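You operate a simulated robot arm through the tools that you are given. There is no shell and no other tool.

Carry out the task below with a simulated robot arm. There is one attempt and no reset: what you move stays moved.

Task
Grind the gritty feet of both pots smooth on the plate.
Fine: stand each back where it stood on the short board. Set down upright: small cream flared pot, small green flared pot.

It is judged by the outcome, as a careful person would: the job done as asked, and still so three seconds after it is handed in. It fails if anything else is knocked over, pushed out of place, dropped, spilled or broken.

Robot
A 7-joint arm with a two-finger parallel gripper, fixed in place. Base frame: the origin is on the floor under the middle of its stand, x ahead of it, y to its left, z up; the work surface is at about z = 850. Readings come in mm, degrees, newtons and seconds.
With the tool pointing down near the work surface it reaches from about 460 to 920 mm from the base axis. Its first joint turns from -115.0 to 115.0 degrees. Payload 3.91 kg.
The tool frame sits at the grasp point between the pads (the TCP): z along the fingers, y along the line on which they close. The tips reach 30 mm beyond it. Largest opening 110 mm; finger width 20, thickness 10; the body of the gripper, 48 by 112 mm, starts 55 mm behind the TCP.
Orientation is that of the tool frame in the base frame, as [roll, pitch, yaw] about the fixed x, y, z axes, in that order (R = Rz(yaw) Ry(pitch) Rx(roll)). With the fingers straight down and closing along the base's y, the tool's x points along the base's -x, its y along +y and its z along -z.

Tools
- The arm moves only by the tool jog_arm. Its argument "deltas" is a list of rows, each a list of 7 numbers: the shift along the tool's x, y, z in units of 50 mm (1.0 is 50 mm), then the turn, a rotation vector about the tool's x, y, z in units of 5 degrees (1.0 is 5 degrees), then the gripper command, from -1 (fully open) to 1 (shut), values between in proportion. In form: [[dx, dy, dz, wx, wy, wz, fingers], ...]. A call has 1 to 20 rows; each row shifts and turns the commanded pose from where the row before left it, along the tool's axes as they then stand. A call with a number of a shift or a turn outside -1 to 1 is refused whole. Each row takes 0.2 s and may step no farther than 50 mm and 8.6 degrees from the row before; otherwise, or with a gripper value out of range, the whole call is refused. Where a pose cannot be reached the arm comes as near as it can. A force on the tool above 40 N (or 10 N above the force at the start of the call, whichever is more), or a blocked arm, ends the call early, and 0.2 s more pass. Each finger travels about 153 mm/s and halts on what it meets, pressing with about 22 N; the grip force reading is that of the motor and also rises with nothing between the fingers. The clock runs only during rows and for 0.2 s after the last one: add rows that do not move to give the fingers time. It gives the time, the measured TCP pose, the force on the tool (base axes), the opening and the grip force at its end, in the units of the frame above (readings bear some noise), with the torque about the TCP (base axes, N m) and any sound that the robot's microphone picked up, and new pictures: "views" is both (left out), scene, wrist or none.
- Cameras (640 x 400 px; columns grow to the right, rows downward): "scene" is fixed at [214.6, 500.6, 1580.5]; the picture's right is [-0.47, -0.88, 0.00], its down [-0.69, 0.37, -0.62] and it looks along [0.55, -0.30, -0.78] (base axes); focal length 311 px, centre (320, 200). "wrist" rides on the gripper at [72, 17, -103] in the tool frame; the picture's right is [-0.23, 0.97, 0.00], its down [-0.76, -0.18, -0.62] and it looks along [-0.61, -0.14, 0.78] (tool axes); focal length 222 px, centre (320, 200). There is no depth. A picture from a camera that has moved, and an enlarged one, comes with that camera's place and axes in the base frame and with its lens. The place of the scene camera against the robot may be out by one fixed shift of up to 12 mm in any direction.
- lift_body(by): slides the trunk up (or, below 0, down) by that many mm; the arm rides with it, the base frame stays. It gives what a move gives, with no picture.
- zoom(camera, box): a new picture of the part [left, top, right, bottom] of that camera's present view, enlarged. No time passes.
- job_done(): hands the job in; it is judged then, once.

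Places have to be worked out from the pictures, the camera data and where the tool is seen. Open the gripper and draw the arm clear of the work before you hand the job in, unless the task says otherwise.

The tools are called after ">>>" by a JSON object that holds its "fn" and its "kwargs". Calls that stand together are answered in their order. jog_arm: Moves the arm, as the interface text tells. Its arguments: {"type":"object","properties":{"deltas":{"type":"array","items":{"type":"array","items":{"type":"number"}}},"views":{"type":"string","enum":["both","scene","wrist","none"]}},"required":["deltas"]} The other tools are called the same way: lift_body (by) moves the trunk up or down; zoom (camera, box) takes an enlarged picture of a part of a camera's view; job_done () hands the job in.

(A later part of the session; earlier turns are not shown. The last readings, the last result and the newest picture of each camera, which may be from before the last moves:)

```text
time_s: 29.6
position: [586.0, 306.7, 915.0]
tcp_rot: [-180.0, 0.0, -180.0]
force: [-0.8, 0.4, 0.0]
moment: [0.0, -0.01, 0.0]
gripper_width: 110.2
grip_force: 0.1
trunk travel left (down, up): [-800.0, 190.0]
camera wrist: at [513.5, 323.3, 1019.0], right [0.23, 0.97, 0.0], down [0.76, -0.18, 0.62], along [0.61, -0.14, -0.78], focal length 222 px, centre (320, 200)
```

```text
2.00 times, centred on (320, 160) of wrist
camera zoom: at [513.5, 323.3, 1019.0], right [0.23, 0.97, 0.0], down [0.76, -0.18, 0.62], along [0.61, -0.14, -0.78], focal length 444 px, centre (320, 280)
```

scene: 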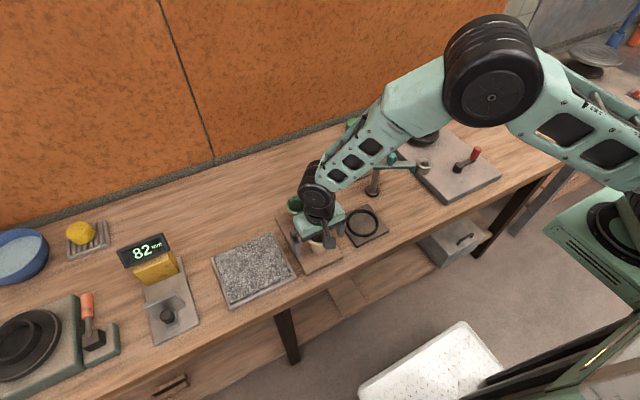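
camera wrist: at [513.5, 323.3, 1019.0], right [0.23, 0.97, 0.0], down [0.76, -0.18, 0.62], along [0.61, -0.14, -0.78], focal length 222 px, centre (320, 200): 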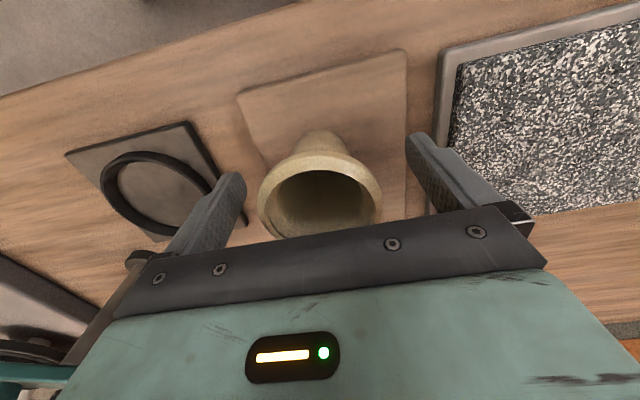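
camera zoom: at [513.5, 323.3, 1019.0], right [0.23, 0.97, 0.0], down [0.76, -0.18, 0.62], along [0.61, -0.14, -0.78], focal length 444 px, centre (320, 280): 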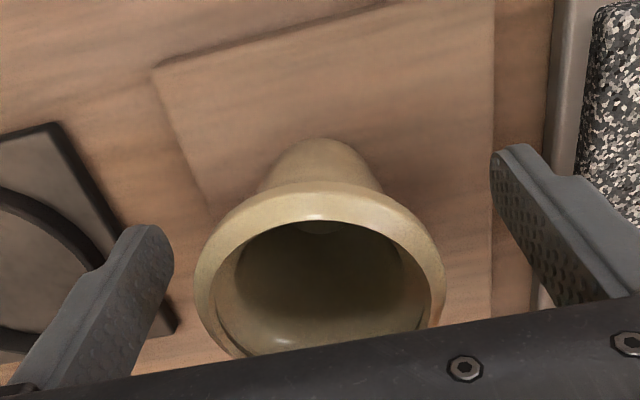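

The cream pot stands free in its place. I'll retreat straight up and move above the green pot at about (690, 312).

>>> {"fn": "jog_arm", "kwargs": {"deltas": [[0, 0, -0.4, 0, 0, 0, -1], [0, 0, -0.65, 0, 0, 0, -1], [0, 0, -0.75, 0, 0, 0, -1], [-0.693, 0.04, 0, 0, 0, 0, -1], [-0.693, 0.04, 0, 0, 0, 0, -1], [-0.693, 0.04, 0, 0, 0, 0, -1], [0, 0, 0, 0, 0, 0, -1]], "views": "both"}}

>>> {"fn": "zoom", "kwargs": {"camera": "wrist", "box": [160, 60, 480, 260]}}

>>> {"fn": "zoom", "kwargs": {"camera": "scene", "box": [240, 160, 380, 280]}}

```text
time_s: 31.2
position: [687.2, 311.8, 1006.4]
tcp_rot: [-179.8, 0.0, 180.0]
force: [-0.3, 0.3, -0.2]
moment: [0.0, -0.04, 0.0]
gripper_width: 110.0
grip_force: 0.2
trunk travel left (down, up): [-800.0, 190.0]
camera wrist: at [617.4, 328.4, 1109.7], right [0.23, 0.97, 0.0], down [0.76, -0.18, 0.62], along [0.61, -0.14, -0.78], focal length 222 px, centre (320, 200)
```

scene: 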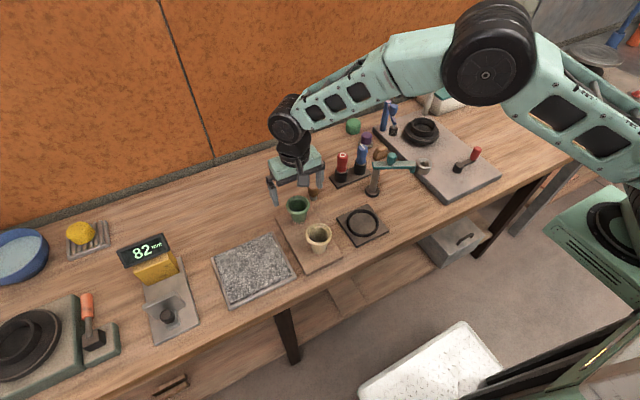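
wrist: 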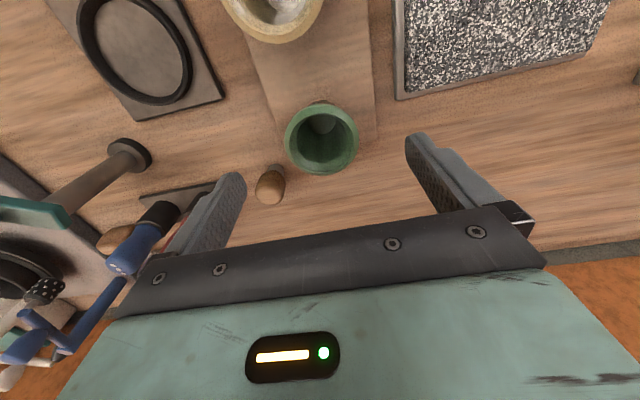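

```text
2.00 times, centred on (320, 160) of wrist
camera zoom: at [617.4, 328.4, 1109.7], right [0.23, 0.97, 0.0], down [0.76, -0.18, 0.62], along [0.61, -0.14, -0.78], focal length 444 px, centre (320, 280)
```

zoom: 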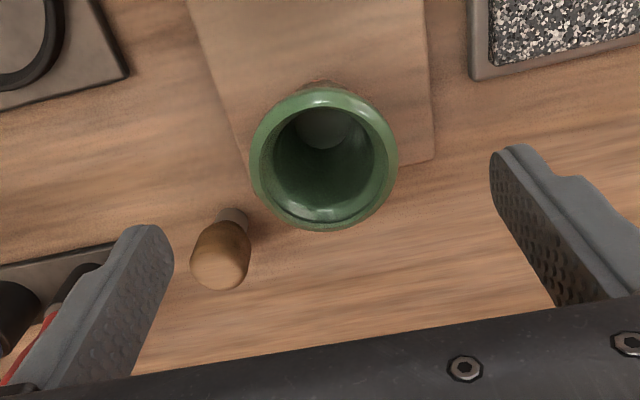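

```text
3.33 times, centred on (310, 220) of scene
camera zoom: at [214.6, 500.6, 1580.5], right [-0.47, -0.88, 0.0], down [-0.69, 0.37, -0.62], along [0.55, -0.3, -0.78], focal length 1038 px, centre (353, 133)
```

zoom: 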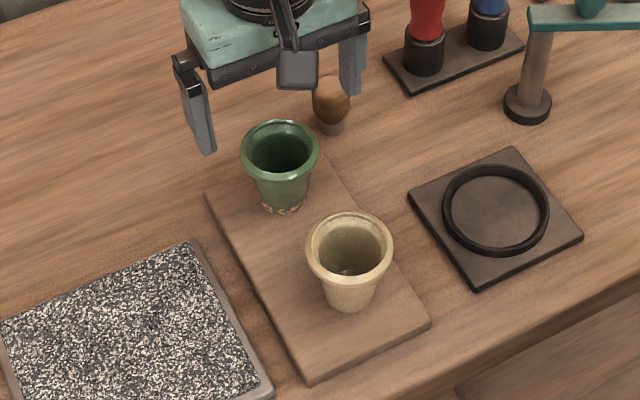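

Cream sits exactly where it was (same pixels as at the start). Green's rim centre works out at about (692.5, 312), z≈930; the wooden knob near (755, 236) is clear of the fingers. I'll adjust and lower for a closer check.

>>> {"fn": "jog_arm", "kwargs": {"deltas": [[-0.066, 0.016, 0.3, 0, 0, 0, -1], [0, 0, 0.35, 0, 0, 0, -1], [0, 0, 0, 0, 0, 0, -1]], "views": "both"}}

>>> {"fn": "zoom", "kwargs": {"camera": "wrist", "box": [160, 60, 480, 260]}}

>>> {"fn": "zoom", "kwargs": {"camera": "scene", "box": [240, 150, 360, 240]}}

```text
time_s: 32.0
position: [691.2, 312.0, 972.2]
tcp_rot: [180.0, -0.1, -180.0]
force: [-0.4, -0.7, -0.1]
moment: [-0.03, 0.0, 0.01]
gripper_width: 109.9
grip_force: 0.1
trunk travel left (down, up): [-800.0, 190.0]
camera wrist: at [620.6, 329.4, 1076.8], right [0.23, 0.97, 0.0], down [0.76, -0.18, 0.62], along [0.61, -0.14, -0.78], focal length 222 px, centre (320, 200)
```

scene: 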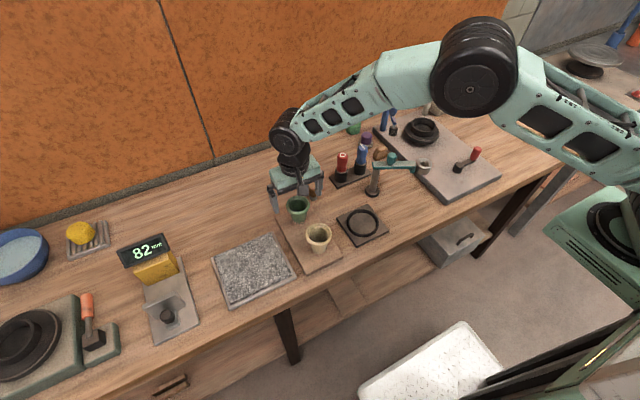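
wrist: 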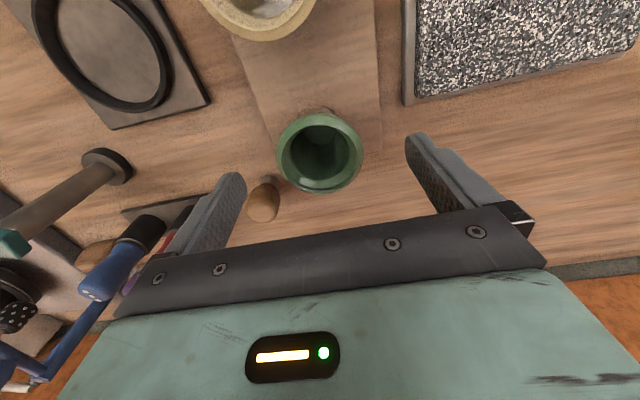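

```text
2.00 times, centred on (320, 160) of wrist
camera zoom: at [620.6, 329.4, 1076.8], right [0.23, 0.97, 0.0], down [0.76, -0.18, 0.62], along [0.61, -0.14, -0.78], focal length 444 px, centre (320, 280)
```

zoom: 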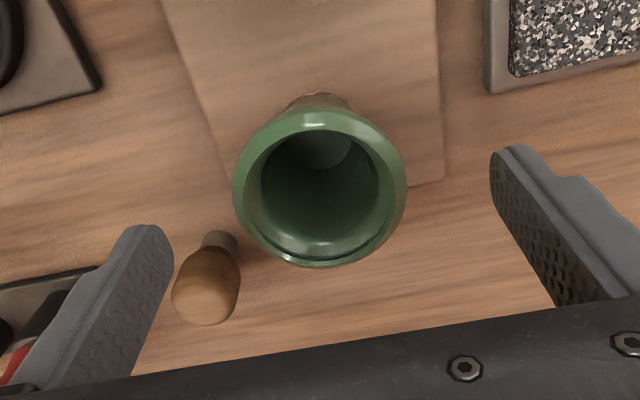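

```text
4.44 times, centred on (300, 195) of scene
camera zoom: at [214.6, 500.6, 1580.5], right [-0.47, -0.88, 0.0], down [-0.69, 0.37, -0.62], along [0.55, -0.3, -0.78], focal length 1384 px, centre (409, 222)
```

zoom: 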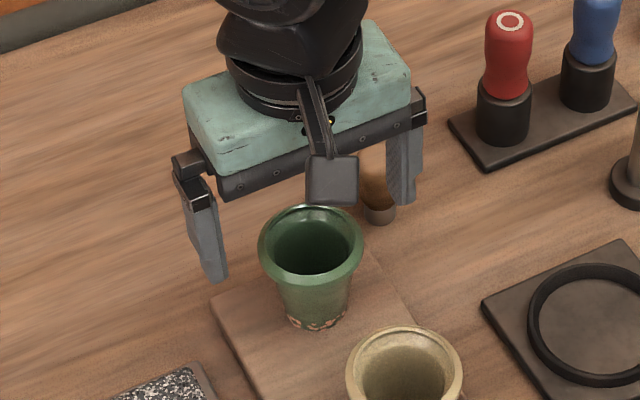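

Centred over green (rim centre ≈ (693, 312), TCP ≈ (692.6, 312.4)). I'll lower around the rim and bring the pads near before gripping.

>>> {"fn": "jog_arm", "kwargs": {"deltas": [[0, 0, 0.36, 0, 0, 0, -1], [0, 0, 0.36, 0, 0, 0, -1], [0, 0, 0.32, 0, 0, 0, -1], [0, 0, 0, 0, 0, 0, -0.6], [0, 0, 0, 0, 0, 0, -0.3], [0, 0, 0, 0, 0, 0, -0.24]], "views": "wrist"}}

>>> {"fn": "zoom", "kwargs": {"camera": "wrist", "box": [160, 60, 480, 260]}}

>>> {"fn": "zoom", "kwargs": {"camera": "scene", "box": [240, 150, 360, 240]}}

```text
time_s: 33.4
position: [692.2, 311.8, 921.1]
tcp_rot: [-180.0, 0.0, -179.9]
force: [0.1, 0.7, 0.0]
moment: [-0.01, -0.01, 0.01]
gripper_width: 68.1
grip_force: 0.1
trunk travel left (down, up): [-800.0, 190.0]
camera wrist: at [620.1, 330.0, 1024.7], right [0.23, 0.97, 0.0], down [0.76, -0.18, 0.62], along [0.61, -0.14, -0.78], focal length 222 px, centre (320, 200)
```

wrist: 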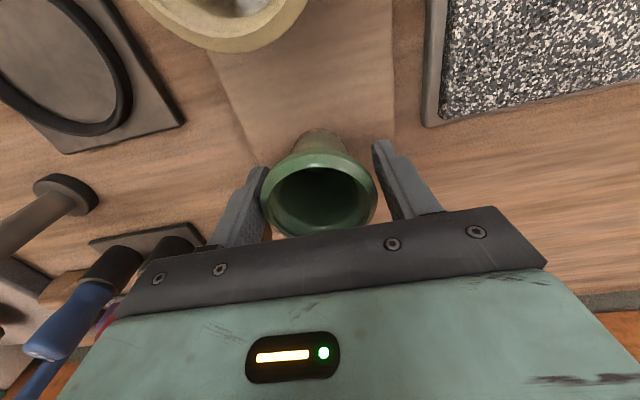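

```text
2.00 times, centred on (320, 160) of wrist
camera zoom: at [620.1, 330.0, 1024.7], right [0.23, 0.97, 0.0], down [0.76, -0.18, 0.62], along [0.61, -0.14, -0.78], focal length 444 px, centre (320, 280)
```

zoom: 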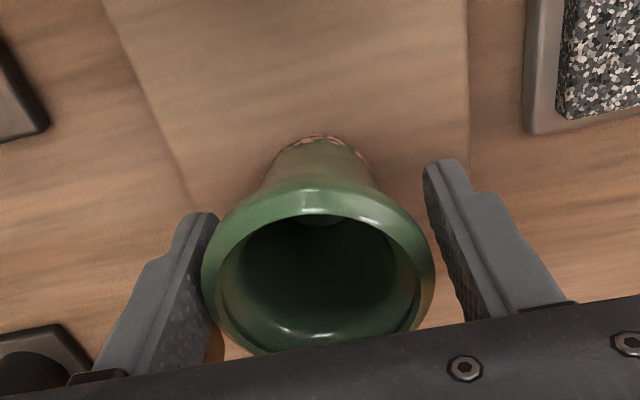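

```text
4.44 times, centred on (300, 195) of scene
camera zoom: at [214.6, 500.6, 1580.5], right [-0.47, -0.88, 0.0], down [-0.69, 0.37, -0.62], along [0.55, -0.3, -0.78], focal length 1384 px, centre (409, 222)
```

zoom: 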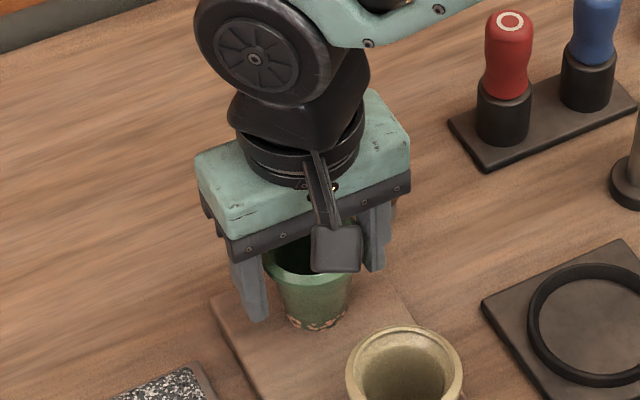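

The green rim sits about 1 mm toward the −y finger, so I'll shift by that amount and close.

>>> {"fn": "jog_arm", "kwargs": {"deltas": [[0, -0.018, 0, 0, 0, 0, -0.24], [0, 0, 0, 0, 0, 0, -0.1], [0, 0, 0, 0, 0, 0, 0.3], [0, 0, 0, 0, 0, 0, 0.7]], "views": "wrist"}}

>>> {"fn": "zoom", "kwargs": {"camera": "wrist", "box": [160, 60, 480, 260]}}

```text
time_s: 34.4
position: [691.6, 312.2, 920.2]
tcp_rot: [180.0, 0.0, -180.0]
force: [0.0, -0.7, 0.6]
moment: [0.0, 0.01, -0.02]
gripper_width: 62.7
grip_force: 21.9
trunk travel left (down, up): [-800.0, 190.0]
camera wrist: at [620.1, 329.0, 1024.6], right [0.23, 0.97, 0.0], down [0.76, -0.18, 0.62], along [0.61, -0.14, -0.78], focal length 222 px, centre (320, 200)
```

wrist: 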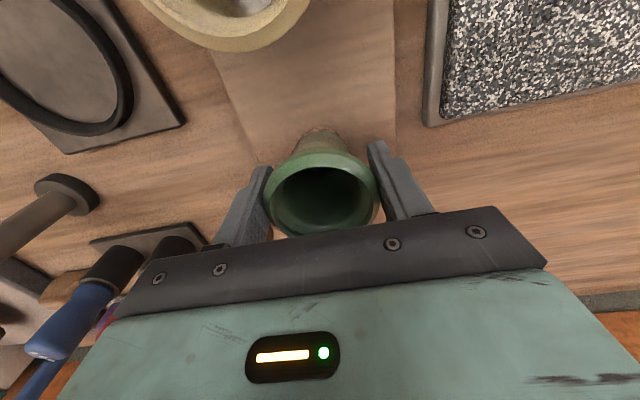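

```text
2.00 times, centred on (320, 160) of wrist
camera zoom: at [620.1, 329.0, 1024.6], right [0.23, 0.97, 0.0], down [0.76, -0.18, 0.62], along [0.61, -0.14, -0.78], focal length 444 px, centre (320, 280)
```

zoom: 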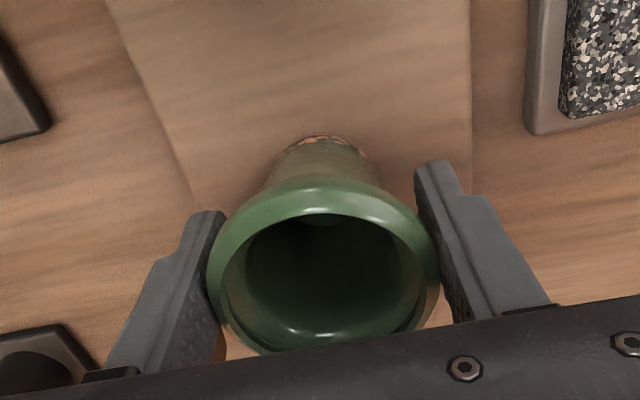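

Firm grip on green (62.7 mm). I'll lift, carry it over the plate to about (610, 455), and come down to about 9 mm above expected contact.

>>> {"fn": "jog_arm", "kwargs": {"deltas": [[0, 0, -0.2, 0, 0, 0, 0.7], [0, 0, -0.3, 0, 0, 0, 0.7], [0, 0, -0.5, 0, 0, 0, 0.7], [0, 0, -0.5, 0, 0, 0, 0.7], [0.41, 0.715, 0, 0, 0, 0, 0.7], [0.41, 0.715, 0, 0, 0, 0, 0.7], [0.41, 0.715, 0, 0, 0, 0, 0.7], [0.41, 0.715, 0, 0, 0, 0, 0.7], [0, 0, 0, 0, 0, 0, 0.7], [0, 0, 0.5, 0, 0, 0, 0.7], [0, 0, 0.5, 0, 0, 0, 0.7], [0, 0, 0.2, 0, 0, 0, 0.7], [0, 0, 0, 0, 0, 0, 0.7]], "views": "both"}}

>>> {"fn": "zoom", "kwargs": {"camera": "wrist", "box": [160, 60, 480, 260]}}

>>> {"fn": "zoom", "kwargs": {"camera": "scene", "box": [220, 190, 340, 280]}}

```text
time_s: 37.2
position: [610.0, 454.1, 934.7]
tcp_rot: [179.9, 0.0, -180.0]
force: [-0.6, 0.5, -0.8]
moment: [0.0, -0.01, -0.03]
gripper_width: 62.7
grip_force: 21.9
trunk travel left (down, up): [-800.0, 190.0]
camera wrist: at [539.0, 472.2, 1039.1], right [0.23, 0.97, 0.0], down [0.76, -0.18, 0.62], along [0.61, -0.14, -0.78], focal length 222 px, centre (320, 200)
```

scene: 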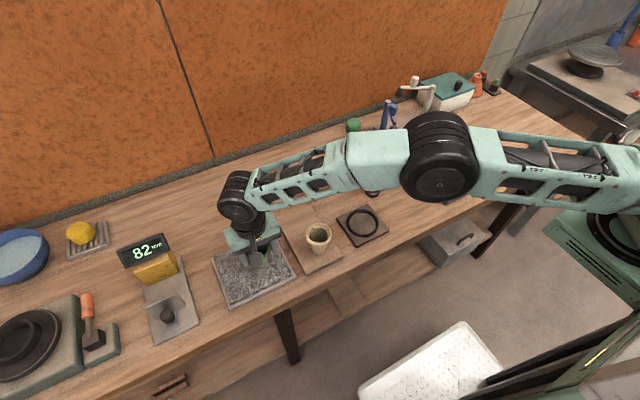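
wrist: 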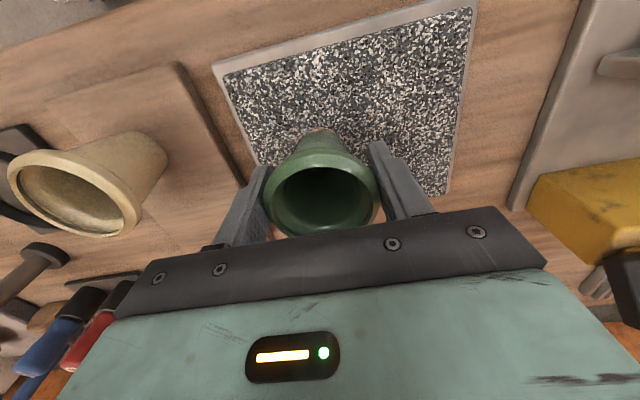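

```text
2.00 times, centred on (320, 160) of wrist
camera zoom: at [539.0, 472.2, 1039.1], right [0.23, 0.97, 0.0], down [0.76, -0.18, 0.62], along [0.61, -0.14, -0.78], focal length 444 px, centre (320, 280)
```

zoom: 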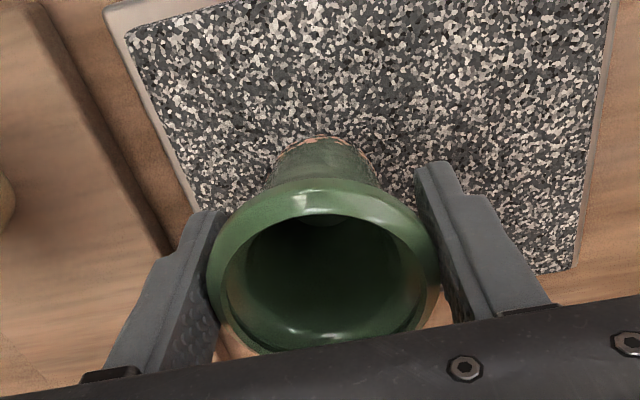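

```text
4.44 times, centred on (280, 235) of scene
camera zoom: at [214.6, 500.6, 1580.5], right [-0.47, -0.88, 0.0], down [-0.69, 0.37, -0.62], along [0.55, -0.3, -0.78], focal length 1384 px, centre (498, 44)
```

zoom: 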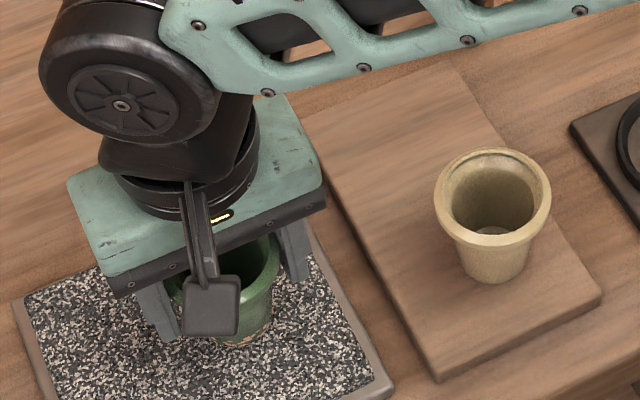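

Green is over the plate with its gritty ring visible at the foot. I'll lower to contact in small steps.

>>> {"fn": "jog_arm", "kwargs": {"deltas": [[0, 0, 0.06, 0, 0, 0, 0.7], [0, 0, 0.04, 0, 0, 0, 0.7], [0, 0, 0.03, 0, 0, 0, 0.7], [0, 0, 0, 0, 0, 0, 0.7]], "views": "none"}}

```text
time_s: 38.2
position: [609.3, 455.1, 930.3]
tcp_rot: [-180.0, 0.0, -179.9]
force: [-0.2, 0.4, -0.8]
moment: [0.0, 0.01, 0.05]
gripper_width: 62.7
grip_force: 22.1
trunk travel left (down, up): [-800.0, 190.0]
```

>>> {"fn": "jog_arm", "kwargs": {"deltas": [[0, 0, 0.025, 0, 0, 0, 0.7], [0, 0, 0.025, 0, 0, 0, 0.7], [0, 0, 0, 0, 0, 0, 0.7]], "views": "none"}}

```text
time_s: 39.0
position: [609.5, 455.3, 926.6]
tcp_rot: [180.0, 0.0, 180.0]
force: [-0.4, -0.7, -0.7]
moment: [-0.02, 0.02, 0.01]
gripper_width: 62.8
grip_force: 22.3
trunk travel left (down, up): [-800.0, 190.0]
```

No contact yet at z≈927. I'll continue in 1 mm steps.

>>> {"fn": "jog_arm", "kwargs": {"deltas": [[0, 0, 0.02, 0, 0, 0, 0.7], [0, 0, 0.02, 0, 0, 0, 0.7], [0, 0, 0, 0, 0, 0, 0.7]], "views": "none"}}

```text
time_s: 39.8
position: [610.5, 454.6, 927.8]
tcp_rot: [179.8, 0.1, 179.9]
force: [-1.7, -3.5, 16.0]
moment: [-0.06, 0.08, -0.04]
gripper_width: 62.8
grip_force: 21.7
trunk travel left (down, up): [-800.0, 190.0]
```

16 N of contact. I'll start the same y-axis strokes for the green pot.

>>> {"fn": "jog_arm", "kwargs": {"deltas": [[0, -0.12, -0.006, 0, 0, 0, 0.7], [0, -0.12, 0, 0, 0, 0, 0.7], [0, 0.12, 0, 0, 0, 0, 0.7], [0, 0.12, 0, 0, 0, 0, 0.7], [0, 0.12, 0, 0, 0, 0, 0.7], [0, 0.12, 0, 0, 0, 0, 0.7], [0, -0.12, 0, 0, 0, 0, 0.7], [0, -0.12, 0, 0, 0, 0, 0.7], [0, -0.12, 0, 0, 0, 0, 0.7], [0, -0.12, 0, 0, 0, 0, 0.7]], "views": "wrist"}}

>>> {"fn": "zoom", "kwargs": {"camera": "wrist", "box": [160, 60, 480, 260]}}

```text
time_s: 42.0
position: [610.0, 443.1, 925.6]
tcp_rot: [-180.0, -0.1, 180.0]
force: [-0.7, 0.0, -1.4]
moment: [-0.02, -0.02, 0.0]
gripper_width: 62.5
grip_force: 22.0
trunk travel left (down, up): [-800.0, 190.0]
camera wrist: at [538.5, 460.4, 1028.4], right [0.23, 0.97, 0.0], down [0.76, -0.18, 0.62], along [0.61, -0.14, -0.78], focal length 222 px, centre (320, 200)
```

wrist: 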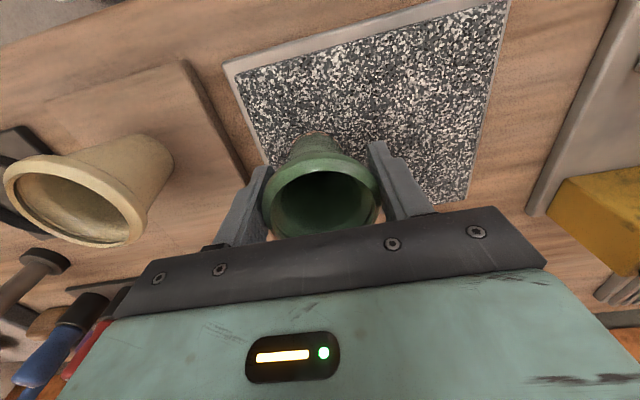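

```text
2.00 times, centred on (320, 160) of wrist
camera zoom: at [538.5, 460.4, 1028.4], right [0.23, 0.97, 0.0], down [0.76, -0.18, 0.62], along [0.61, -0.14, -0.78], focal length 444 px, centre (320, 280)
```

zoom: 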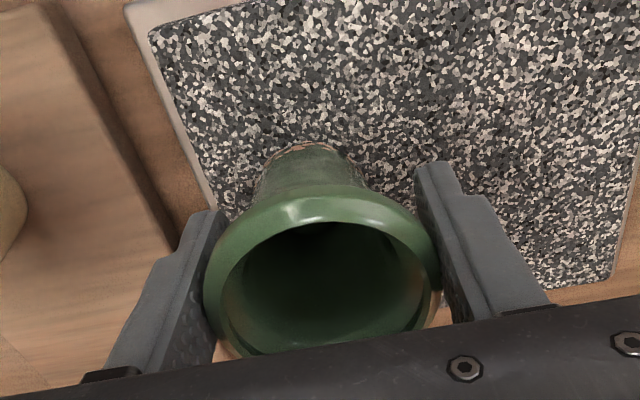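

Contact has been lost again, and the green foot looks shifted slightly to −y, so it is tilting a little in the grip. Pressing straight down should level it, so I'll lower gently and look.

>>> {"fn": "jog_arm", "kwargs": {"deltas": [[0, 0, 0.02, 0, 0, 0, 1], [0, 0, 0.02, 0, 0, 0, 1], [0, 0, 0, 0, 0, 0, 1]], "views": "wrist"}}

>>> {"fn": "zoom", "kwargs": {"camera": "wrist", "box": [160, 60, 480, 260]}}

>>> {"fn": "zoom", "kwargs": {"camera": "scene", "box": [220, 200, 320, 280]}}

```text
time_s: 42.8
position: [609.4, 442.2, 924.7]
tcp_rot: [179.8, 0.0, -180.0]
force: [-0.2, -1.2, 6.2]
moment: [0.07, -0.03, -0.01]
gripper_width: 62.4
grip_force: 21.7
trunk travel left (down, up): [-800.0, 190.0]
camera wrist: at [538.5, 460.5, 1027.8], right [0.23, 0.97, 0.0], down [0.76, -0.18, 0.62], along [0.61, -0.14, -0.78], focal length 222 px, centre (320, 200)
```

wrist: 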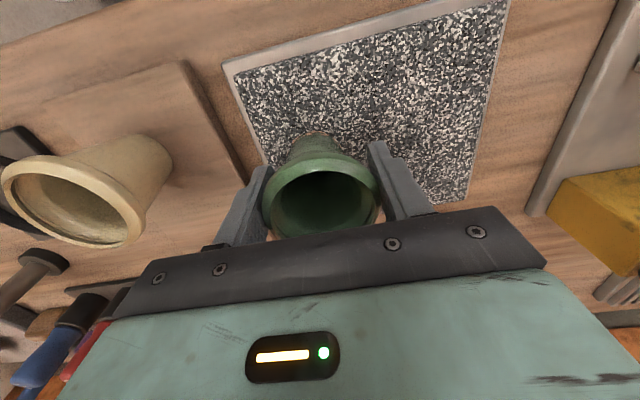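

```text
2.00 times, centred on (320, 160) of wrist
camera zoom: at [538.5, 460.5, 1027.8], right [0.23, 0.97, 0.0], down [0.76, -0.18, 0.62], along [0.61, -0.14, -0.78], focal length 444 px, centre (320, 280)
```

zoom: 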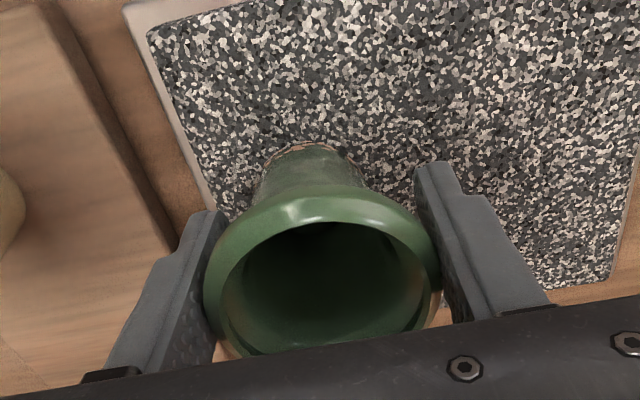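

```text
5.00 times, centred on (270, 240) of scene
camera zoom: at [214.6, 500.6, 1580.5], right [-0.47, -0.88, 0.0], down [-0.69, 0.37, -0.62], along [0.55, -0.3, -0.78], focal length 1557 px, centre (570, 0)
```

zoom: 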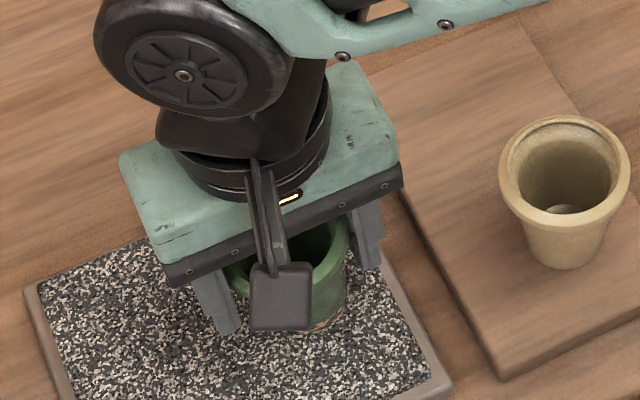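

The moment shows contact at the +y edge of the foot, so the pot is tilted a few degrees in the grip. The cleanest fix is to let it settle flat on the plate and regrip squarely, so I'll relieve the pressure and open gradually.

>>> {"fn": "jog_arm", "kwargs": {"deltas": [[0, 0, -0.01, 0, 0, 0, 0.5], [0, 0, 0, 0, 0, 0, -0.1], [0, 0, 0, 0, 0, 0, -0.2], [0, 0, 0, 0, 0, 0, -0.3], [0, 0, 0, 0, 0, 0, -0.5], [0, 0, 0, 0, 0, 0, -0.5], [0, 0, 0, 0, 0, 0, -0.5]], "views": "both"}}

>>> {"fn": "zoom", "kwargs": {"camera": "wrist", "box": [160, 60, 480, 260]}}

>>> {"fn": "zoom", "kwargs": {"camera": "scene", "box": [220, 200, 320, 280]}}

```text
time_s: 44.4
position: [609.0, 443.2, 923.5]
tcp_rot: [179.9, 0.0, -180.0]
force: [-0.6, -1.5, 0.4]
moment: [0.0, 0.0, 0.0]
gripper_width: 82.4
grip_force: 0.1
trunk travel left (down, up): [-800.0, 190.0]
camera wrist: at [538.6, 460.2, 1027.5], right [0.23, 0.97, 0.0], down [0.76, -0.18, 0.62], along [0.61, -0.14, -0.78], focal length 222 px, centre (320, 200)
```

scene: 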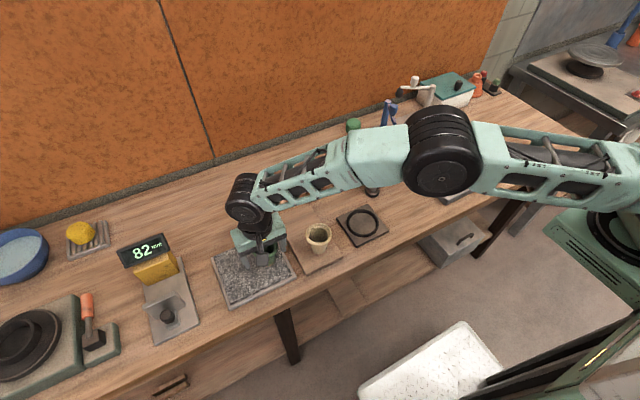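
wrist: 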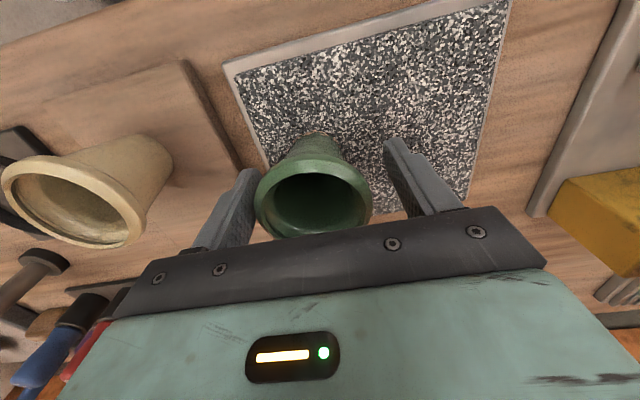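

```text
2.00 times, centred on (320, 160) of wrist
camera zoom: at [538.6, 460.2, 1027.5], right [0.23, 0.97, 0.0], down [0.76, -0.18, 0.62], along [0.61, -0.14, -0.78], focal length 444 px, centre (320, 280)
```

zoom: 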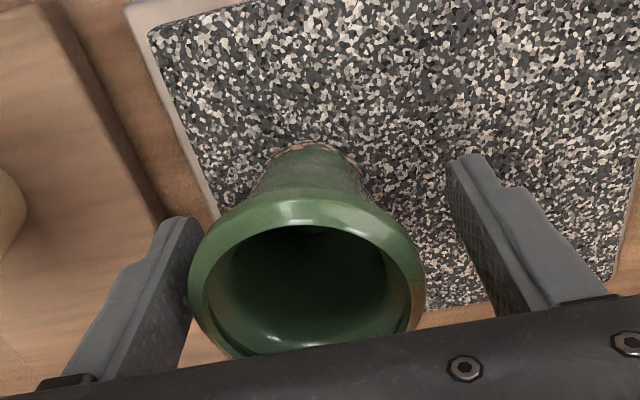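

```text
5.00 times, centred on (270, 240) of scene
camera zoom: at [214.6, 500.6, 1580.5], right [-0.47, -0.88, 0.0], down [-0.69, 0.37, -0.62], along [0.55, -0.3, -0.78], focal length 1557 px, centre (570, 0)
```

zoom: 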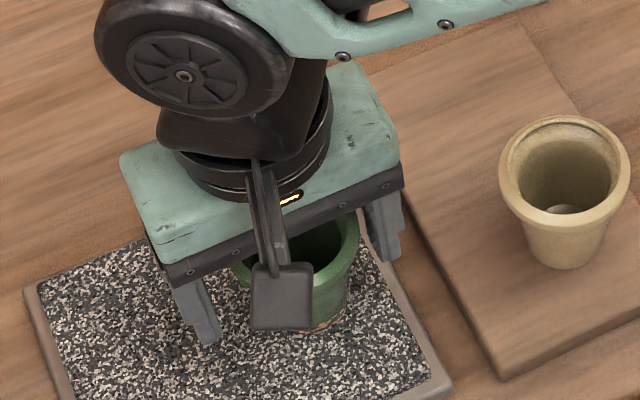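

The pot settled upright, its rim now 4 mm toward −y. I'll shift to centre on it, raise the pads slightly and regrip.

>>> {"fn": "jog_arm", "kwargs": {"deltas": [[0, -0.082, -0.06, 0, 0, 0, -0.5], [0, 0, 0, 0, 0, 0, -0.3], [0, 0, 0, 0, 0, 0, -0.2], [0, 0, 0, 0, 0, 0, -0.1], [0, 0, 0, 0, 0, 0, 0.5], [0, 0, 0, 0, 0, 0, 1]], "views": "wrist"}}

>>> {"fn": "zoom", "kwargs": {"camera": "wrist", "box": [160, 60, 480, 260]}}

```text
time_s: 45.8
position: [609.6, 439.1, 926.1]
tcp_rot: [-180.0, 0.0, -180.0]
force: [-0.2, -0.8, 1.3]
moment: [0.01, -0.05, -0.01]
gripper_width: 62.7
grip_force: 21.9
trunk travel left (down, up): [-800.0, 190.0]
camera wrist: at [538.7, 456.3, 1030.4], right [0.23, 0.97, 0.0], down [0.76, -0.18, 0.62], along [0.61, -0.14, -0.78], focal length 222 px, centre (320, 200)
```

wrist: 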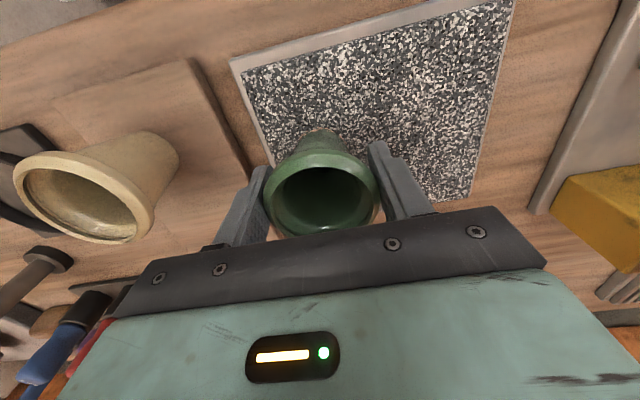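

```text
2.00 times, centred on (320, 160) of wrist
camera zoom: at [538.7, 456.3, 1030.4], right [0.23, 0.97, 0.0], down [0.76, -0.18, 0.62], along [0.61, -0.14, -0.78], focal length 444 px, centre (320, 280)
```

zoom: 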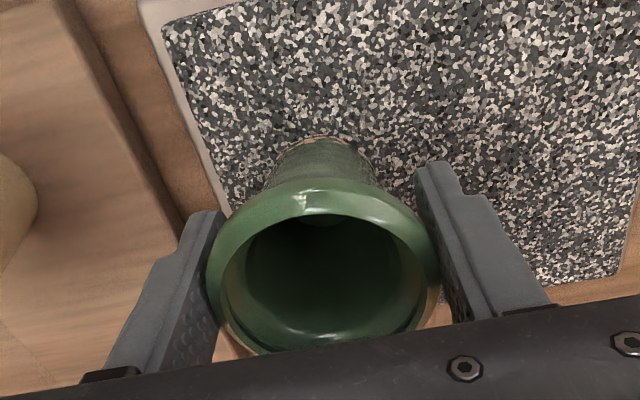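

Upright and centred in the grip again. I'll apply lighter pressure this time.

>>> {"fn": "jog_arm", "kwargs": {"deltas": [[0, 0, 0.014, 0, 0, 0, 1], [0, 0, 0, 0, 0, 0, 1]], "views": "none"}}

```text
time_s: 46.4
position: [610.5, 439.4, 927.3]
tcp_rot: [180.0, 0.0, -180.0]
force: [-1.7, -1.7, 5.7]
moment: [0.0, 0.09, 0.01]
gripper_width: 62.7
grip_force: 21.5
trunk travel left (down, up): [-800.0, 190.0]
```

5.7 N. I'll add a touch more pressure, do one slow out-and-back stroke, and check that the force holds.

>>> {"fn": "jog_arm", "kwargs": {"deltas": [[0, 0, 0.006, 0, 0, 0, 1], [0, 0.1, 0, 0, 0, 0, 1], [0, 0.1, 0, 0, 0, 0, 1], [0, 0.1, 0, 0, 0, 0, 1], [0, 0.1, 0, 0, 0, 0, 1], [0, 0.1, 0, 0, 0, 0, 1]], "views": "wrist"}}

>>> {"fn": "zoom", "kwargs": {"camera": "wrist", "box": [160, 60, 480, 260]}}

```text
time_s: 47.8
position: [609.0, 463.9, 926.5]
tcp_rot: [179.9, 0.0, 180.0]
force: [-0.1, -4.0, 12.2]
moment: [-0.01, -0.05, -0.01]
gripper_width: 62.4
grip_force: 22.4
trunk travel left (down, up): [-800.0, 190.0]
camera wrist: at [538.5, 480.7, 1030.1], right [0.23, 0.97, 0.0], down [0.76, -0.18, 0.62], along [0.61, -0.14, -0.78], focal length 222 px, centre (320, 200)
```

wrist: 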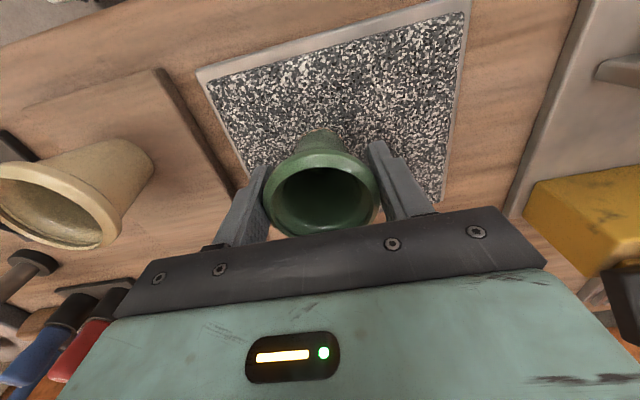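

```text
2.00 times, centred on (320, 160) of wrist
camera zoom: at [538.5, 480.7, 1030.1], right [0.23, 0.97, 0.0], down [0.76, -0.18, 0.62], along [0.61, -0.14, -0.78], focal length 444 px, centre (320, 280)
```

zoom: 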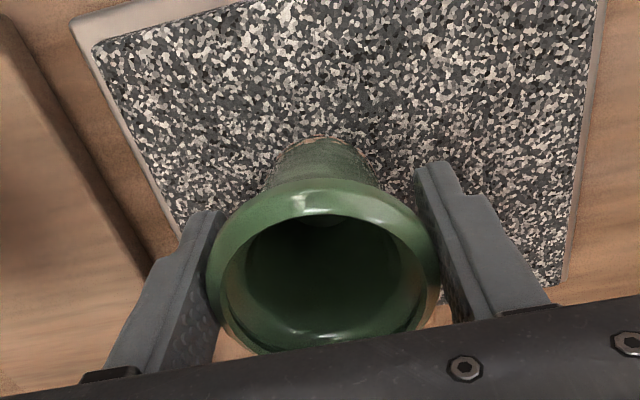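

Good: 12 N, no visible tilt, and the grit is nearly gone on the visible edge. Stroking back now.

>>> {"fn": "jog_arm", "kwargs": {"deltas": [[0, -0.1, 0, 0, 0, 0, 1], [0, -0.1, 0, 0, 0, 0, 1], [0, -0.1, 0, 0, 0, 0, 1], [0, -0.1, 0, 0, 0, 0, 1], [0, -0.1, 0, 0, 0, 0, 1]], "views": "wrist"}}

>>> {"fn": "zoom", "kwargs": {"camera": "wrist", "box": [160, 60, 480, 260]}}

```text
time_s: 49.0
position: [609.9, 439.6, 926.9]
tcp_rot: [179.9, 0.0, 179.9]
force: [-0.2, 5.1, 11.3]
moment: [0.17, -0.05, 0.0]
gripper_width: 62.6
grip_force: 21.5
trunk travel left (down, up): [-800.0, 190.0]
camera wrist: at [537.9, 456.1, 1029.8], right [0.23, 0.97, 0.0], down [0.76, -0.18, 0.62], along [0.61, -0.14, -0.78], focal length 222 px, centre (320, 200)
```

wrist: 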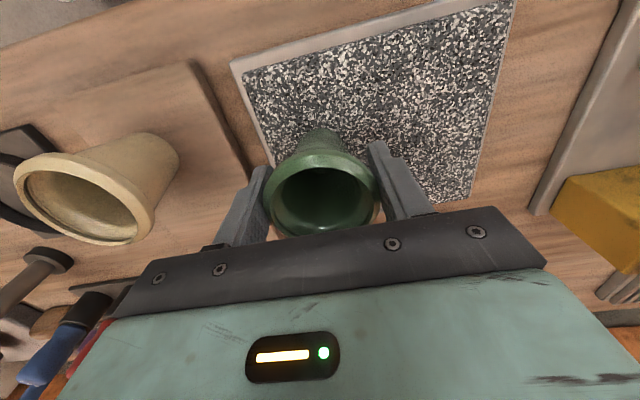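

```text
2.00 times, centred on (320, 160) of wrist
camera zoom: at [537.9, 456.1, 1029.8], right [0.23, 0.97, 0.0], down [0.76, -0.18, 0.62], along [0.61, -0.14, -0.78], focal length 444 px, centre (320, 280)
```

zoom: 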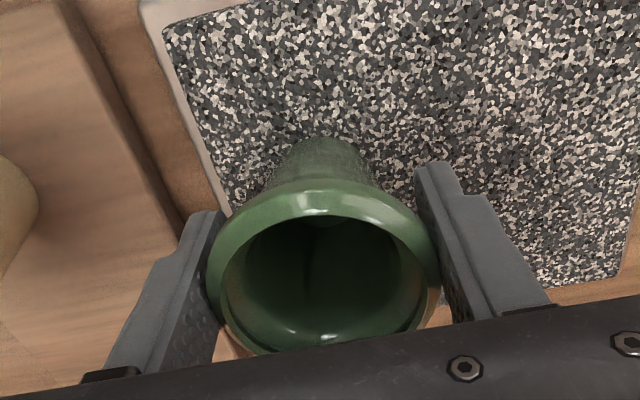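

The visible grit is gone and the grip is holding at 11 N. Two more strokes for margin.

>>> {"fn": "jog_arm", "kwargs": {"deltas": [[0, 0.1, 0, 0, 0, 0, 1], [0, 0.1, 0, 0, 0, 0, 1], [0, 0.1, 0, 0, 0, 0, 1], [0, 0.1, 0, 0, 0, 0, 1], [0, 0.1, 0, 0, 0, 0, 1], [0, -0.1, 0, 0, 0, 0, 1], [0, -0.1, 0, 0, 0, 0, 1], [0, -0.1, 0, 0, 0, 0, 1], [0, -0.1, 0, 0, 0, 0, 1], [0, -0.1, 0, 0, 0, 0, 1]], "views": "wrist"}}

>>> {"fn": "zoom", "kwargs": {"camera": "wrist", "box": [160, 60, 480, 260]}}

```text
time_s: 51.2
position: [610.5, 439.3, 926.3]
tcp_rot: [-179.9, 0.0, 179.9]
force: [-0.1, 2.5, 5.9]
moment: [0.23, -0.04, 0.06]
gripper_width: 62.5
grip_force: 22.0
trunk travel left (down, up): [-800.0, 190.0]
camera wrist: at [538.7, 455.9, 1029.3], right [0.23, 0.97, 0.0], down [0.76, -0.18, 0.62], along [0.61, -0.14, -0.78], focal length 222 px, centre (320, 200)
```

wrist: 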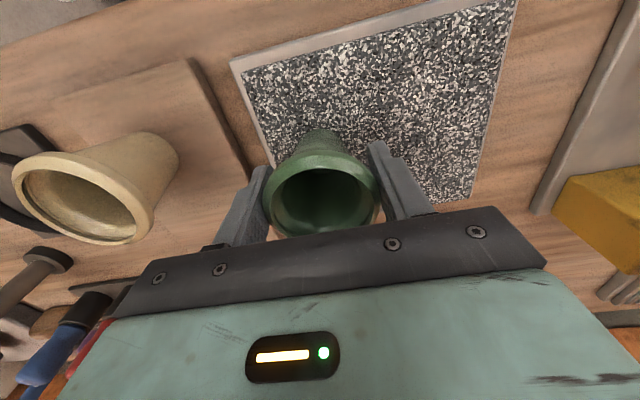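

```text
2.00 times, centred on (320, 160) of wrist
camera zoom: at [538.7, 455.9, 1029.3], right [0.23, 0.97, 0.0], down [0.76, -0.18, 0.62], along [0.61, -0.14, -0.78], focal length 444 px, centre (320, 280)
```

zoom: 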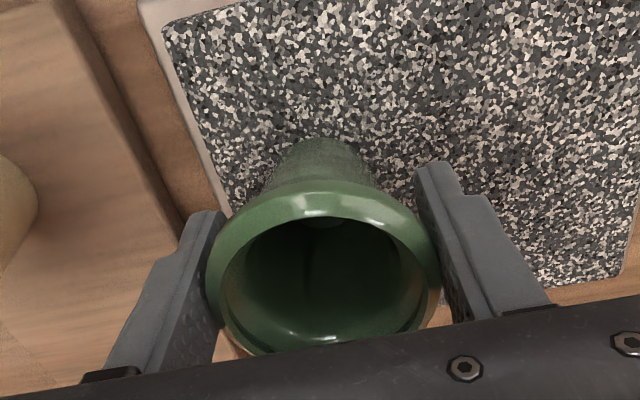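

Now I'll lift and inspect the foot from both cameras before returning it.

>>> {"fn": "jog_arm", "kwargs": {"deltas": [[0, 0, -0.3, 0, 0, 0, 1], [0, 0, -0.6, 0, 0, 0, 1], [0, 0, -0.6, 0, 0, 0, 1], [0, 0, 0, 0, 0, 0, 1]], "views": "both"}}

>>> {"fn": "zoom", "kwargs": {"camera": "wrist", "box": [240, 90, 400, 190]}}

>>> {"fn": "zoom", "kwargs": {"camera": "scene", "box": [230, 210, 310, 270]}}

```text
time_s: 52.2
position: [610.9, 439.6, 1000.8]
tcp_rot: [-180.0, 0.0, 179.9]
force: [0.5, 1.1, -1.2]
moment: [-0.01, -0.01, 0.02]
gripper_width: 62.4
grip_force: 21.5
trunk travel left (down, up): [-800.0, 190.0]
camera wrist: at [538.5, 456.7, 1104.2], right [0.23, 0.97, 0.0], down [0.76, -0.18, 0.62], along [0.61, -0.14, -0.78], focal length 222 px, centre (320, 200)
```

scene: 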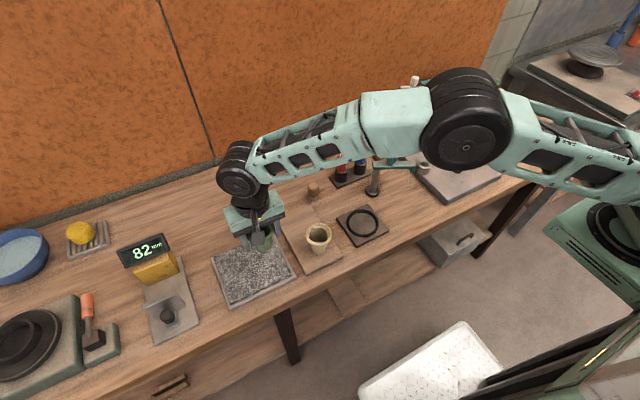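
wrist: 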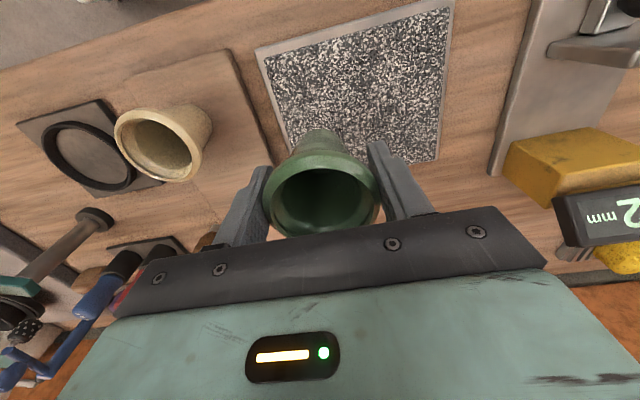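

```text
4.00 times, centred on (320, 140) of wrist
camera zoom: at [538.5, 456.7, 1104.2], right [0.23, 0.97, 0.0], down [0.76, -0.18, 0.62], along [0.61, -0.14, -0.78], focal length 888 px, centre (320, 440)
```

zoom: 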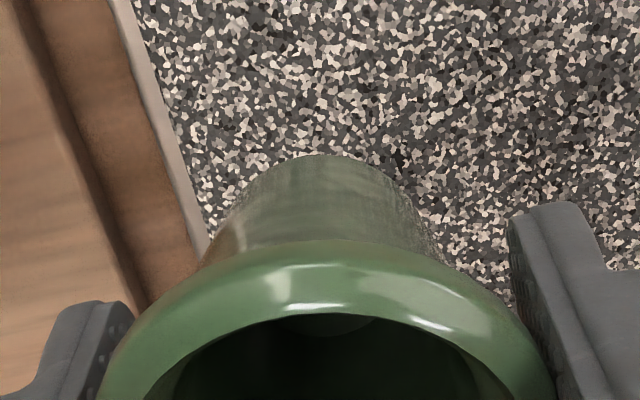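

```text
6.67 times, centred on (270, 240) of scene
camera zoom: at [214.6, 500.6, 1580.5], right [-0.47, -0.88, 0.0], down [-0.69, 0.37, -0.62], along [0.55, -0.3, -0.78], focal length 2076 px, centre (653, -67)
```

zoom: 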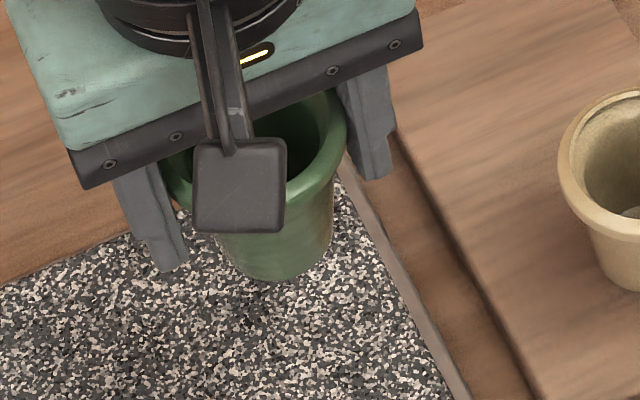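

Green's foot is smooth all round from both views. Now I'll carry it back to its original place at (692, 312) and stop about 11 mm above the board.

>>> {"fn": "jog_arm", "kwargs": {"deltas": [[-0.41, -0.6345, 0, 0, 0, 0, 1], [-0.41, -0.6345, 0, 0, 0, 0, 1], [-0.41, -0.6345, 0, 0, 0, 0, 1], [-0.41, -0.6345, 0, 0, 0, 0, 1], [0, 0, 0, 0, 0, 0, 1], [0, 0, 0.5, 0, 0, 0, 1], [0, 0, 0.5, 0, 0, 0, 1], [0, 0, 0.36, 0, 0, 0, 1], [0, 0, 0, 0, 0, 0, 1]], "views": "both"}}

>>> {"fn": "zoom", "kwargs": {"camera": "wrist", "box": [160, 60, 480, 260]}}

>>> {"fn": "zoom", "kwargs": {"camera": "scene", "box": [240, 150, 360, 240]}}

```text
time_s: 54.2
position: [691.2, 312.6, 933.2]
tcp_rot: [180.0, -0.1, -180.0]
force: [-0.1, -0.7, -1.1]
moment: [0.04, 0.0, 0.03]
gripper_width: 62.3
grip_force: 21.6
trunk travel left (down, up): [-800.0, 190.0]
camera wrist: at [620.3, 329.4, 1036.0], right [0.23, 0.97, 0.0], down [0.76, -0.18, 0.62], along [0.61, -0.14, -0.78], focal length 222 px, centre (320, 200)
```

scene: 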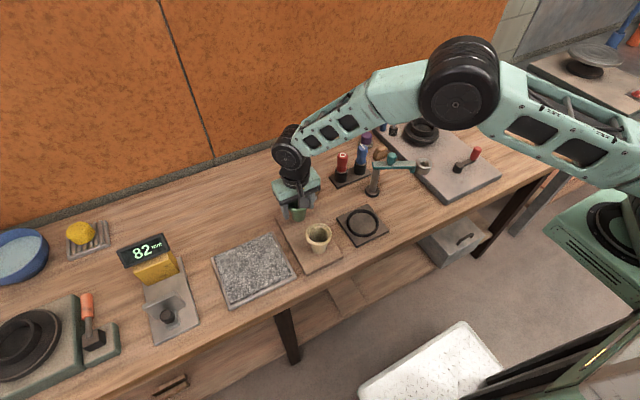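
wrist: 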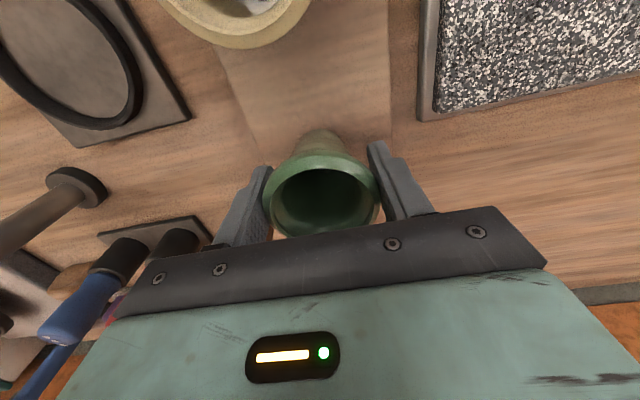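

```text
2.00 times, centred on (320, 160) of wrist
camera zoom: at [620.3, 329.4, 1036.0], right [0.23, 0.97, 0.0], down [0.76, -0.18, 0.62], along [0.61, -0.14, -0.78], focal length 444 px, centre (320, 280)
```

zoom: 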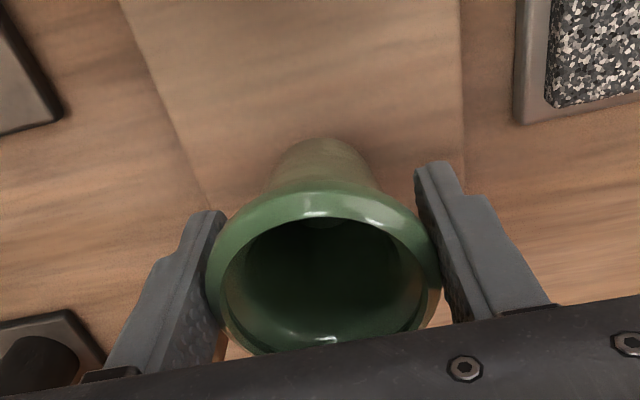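

```text
4.44 times, centred on (300, 195) of scene
camera zoom: at [214.6, 500.6, 1580.5], right [-0.47, -0.88, 0.0], down [-0.69, 0.37, -0.62], along [0.55, -0.3, -0.78], focal length 1384 px, centre (409, 222)
```

zoom: 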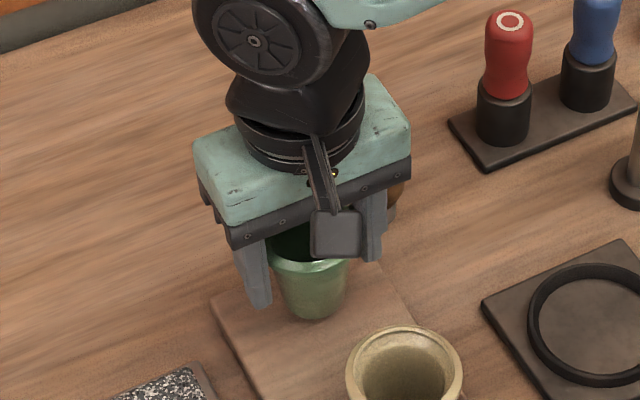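

Green is back above its spot, upright (TCP ≈ (692.3, 312.4, 933)). I'll lower slowly to touch the board.

>>> {"fn": "jog_arm", "kwargs": {"deltas": [[0, 0, 0.08, 0, 0, 0, 1], [0, 0, 0.06, 0, 0, 0, 1], [0, 0, 0.04, 0, 0, 0, 1], [0, 0, 0, 0, 0, 0, 1]], "views": "none"}}

```text
time_s: 55.2
position: [691.8, 314.1, 924.6]
tcp_rot: [180.0, 0.0, 180.0]
force: [-0.2, -0.2, -1.1]
moment: [0.01, 0.01, 0.01]
gripper_width: 62.2
grip_force: 22.3
trunk travel left (down, up): [-800.0, 190.0]
```

>>> {"fn": "jog_arm", "kwargs": {"deltas": [[0, 0, 0.025, 0, 0, 0, 1], [0, 0, 0.02, 0, 0, 0, 1], [0, 0, 0, 0, 0, 0, 1]], "views": "none"}}

```text
time_s: 56.0
position: [691.4, 311.9, 921.2]
tcp_rot: [179.9, -0.1, 179.9]
force: [-0.4, -0.3, -0.9]
moment: [0.03, -0.02, 0.0]
gripper_width: 62.5
grip_force: 22.0
trunk travel left (down, up): [-800.0, 190.0]
```

No contact at z≈921.5. I'll continue in 1 mm steps.

>>> {"fn": "jog_arm", "kwargs": {"deltas": [[0, 0, 0.02, 0, 0, 0, 1], [0, 0, 0.01, 0, 0, 0, 1], [0, 0, 0, 0, 0, 0, 1]], "views": "none"}}

```text
time_s: 56.8
position: [692.8, 312.7, 919.9]
tcp_rot: [180.0, 0.0, 180.0]
force: [-0.5, 0.3, -1.0]
moment: [-0.02, -0.03, -0.05]
gripper_width: 62.3
grip_force: 22.0
trunk travel left (down, up): [-800.0, 190.0]
```

>>> {"fn": "jog_arm", "kwargs": {"deltas": [[0, 0, 0.02, 0, 0, 0, 1], [0, 0, 0.01, 0, 0, 0, 1], [0, 0, 0, 0, 0, 0, 1]], "views": "none"}}

```text
time_s: 57.6
position: [691.3, 312.3, 918.9]
tcp_rot: [179.9, 0.2, -179.9]
force: [-1.6, -2.5, 11.7]
moment: [0.0, 0.05, -0.01]
gripper_width: 62.3
grip_force: 21.8
trunk travel left (down, up): [-800.0, 190.0]
```

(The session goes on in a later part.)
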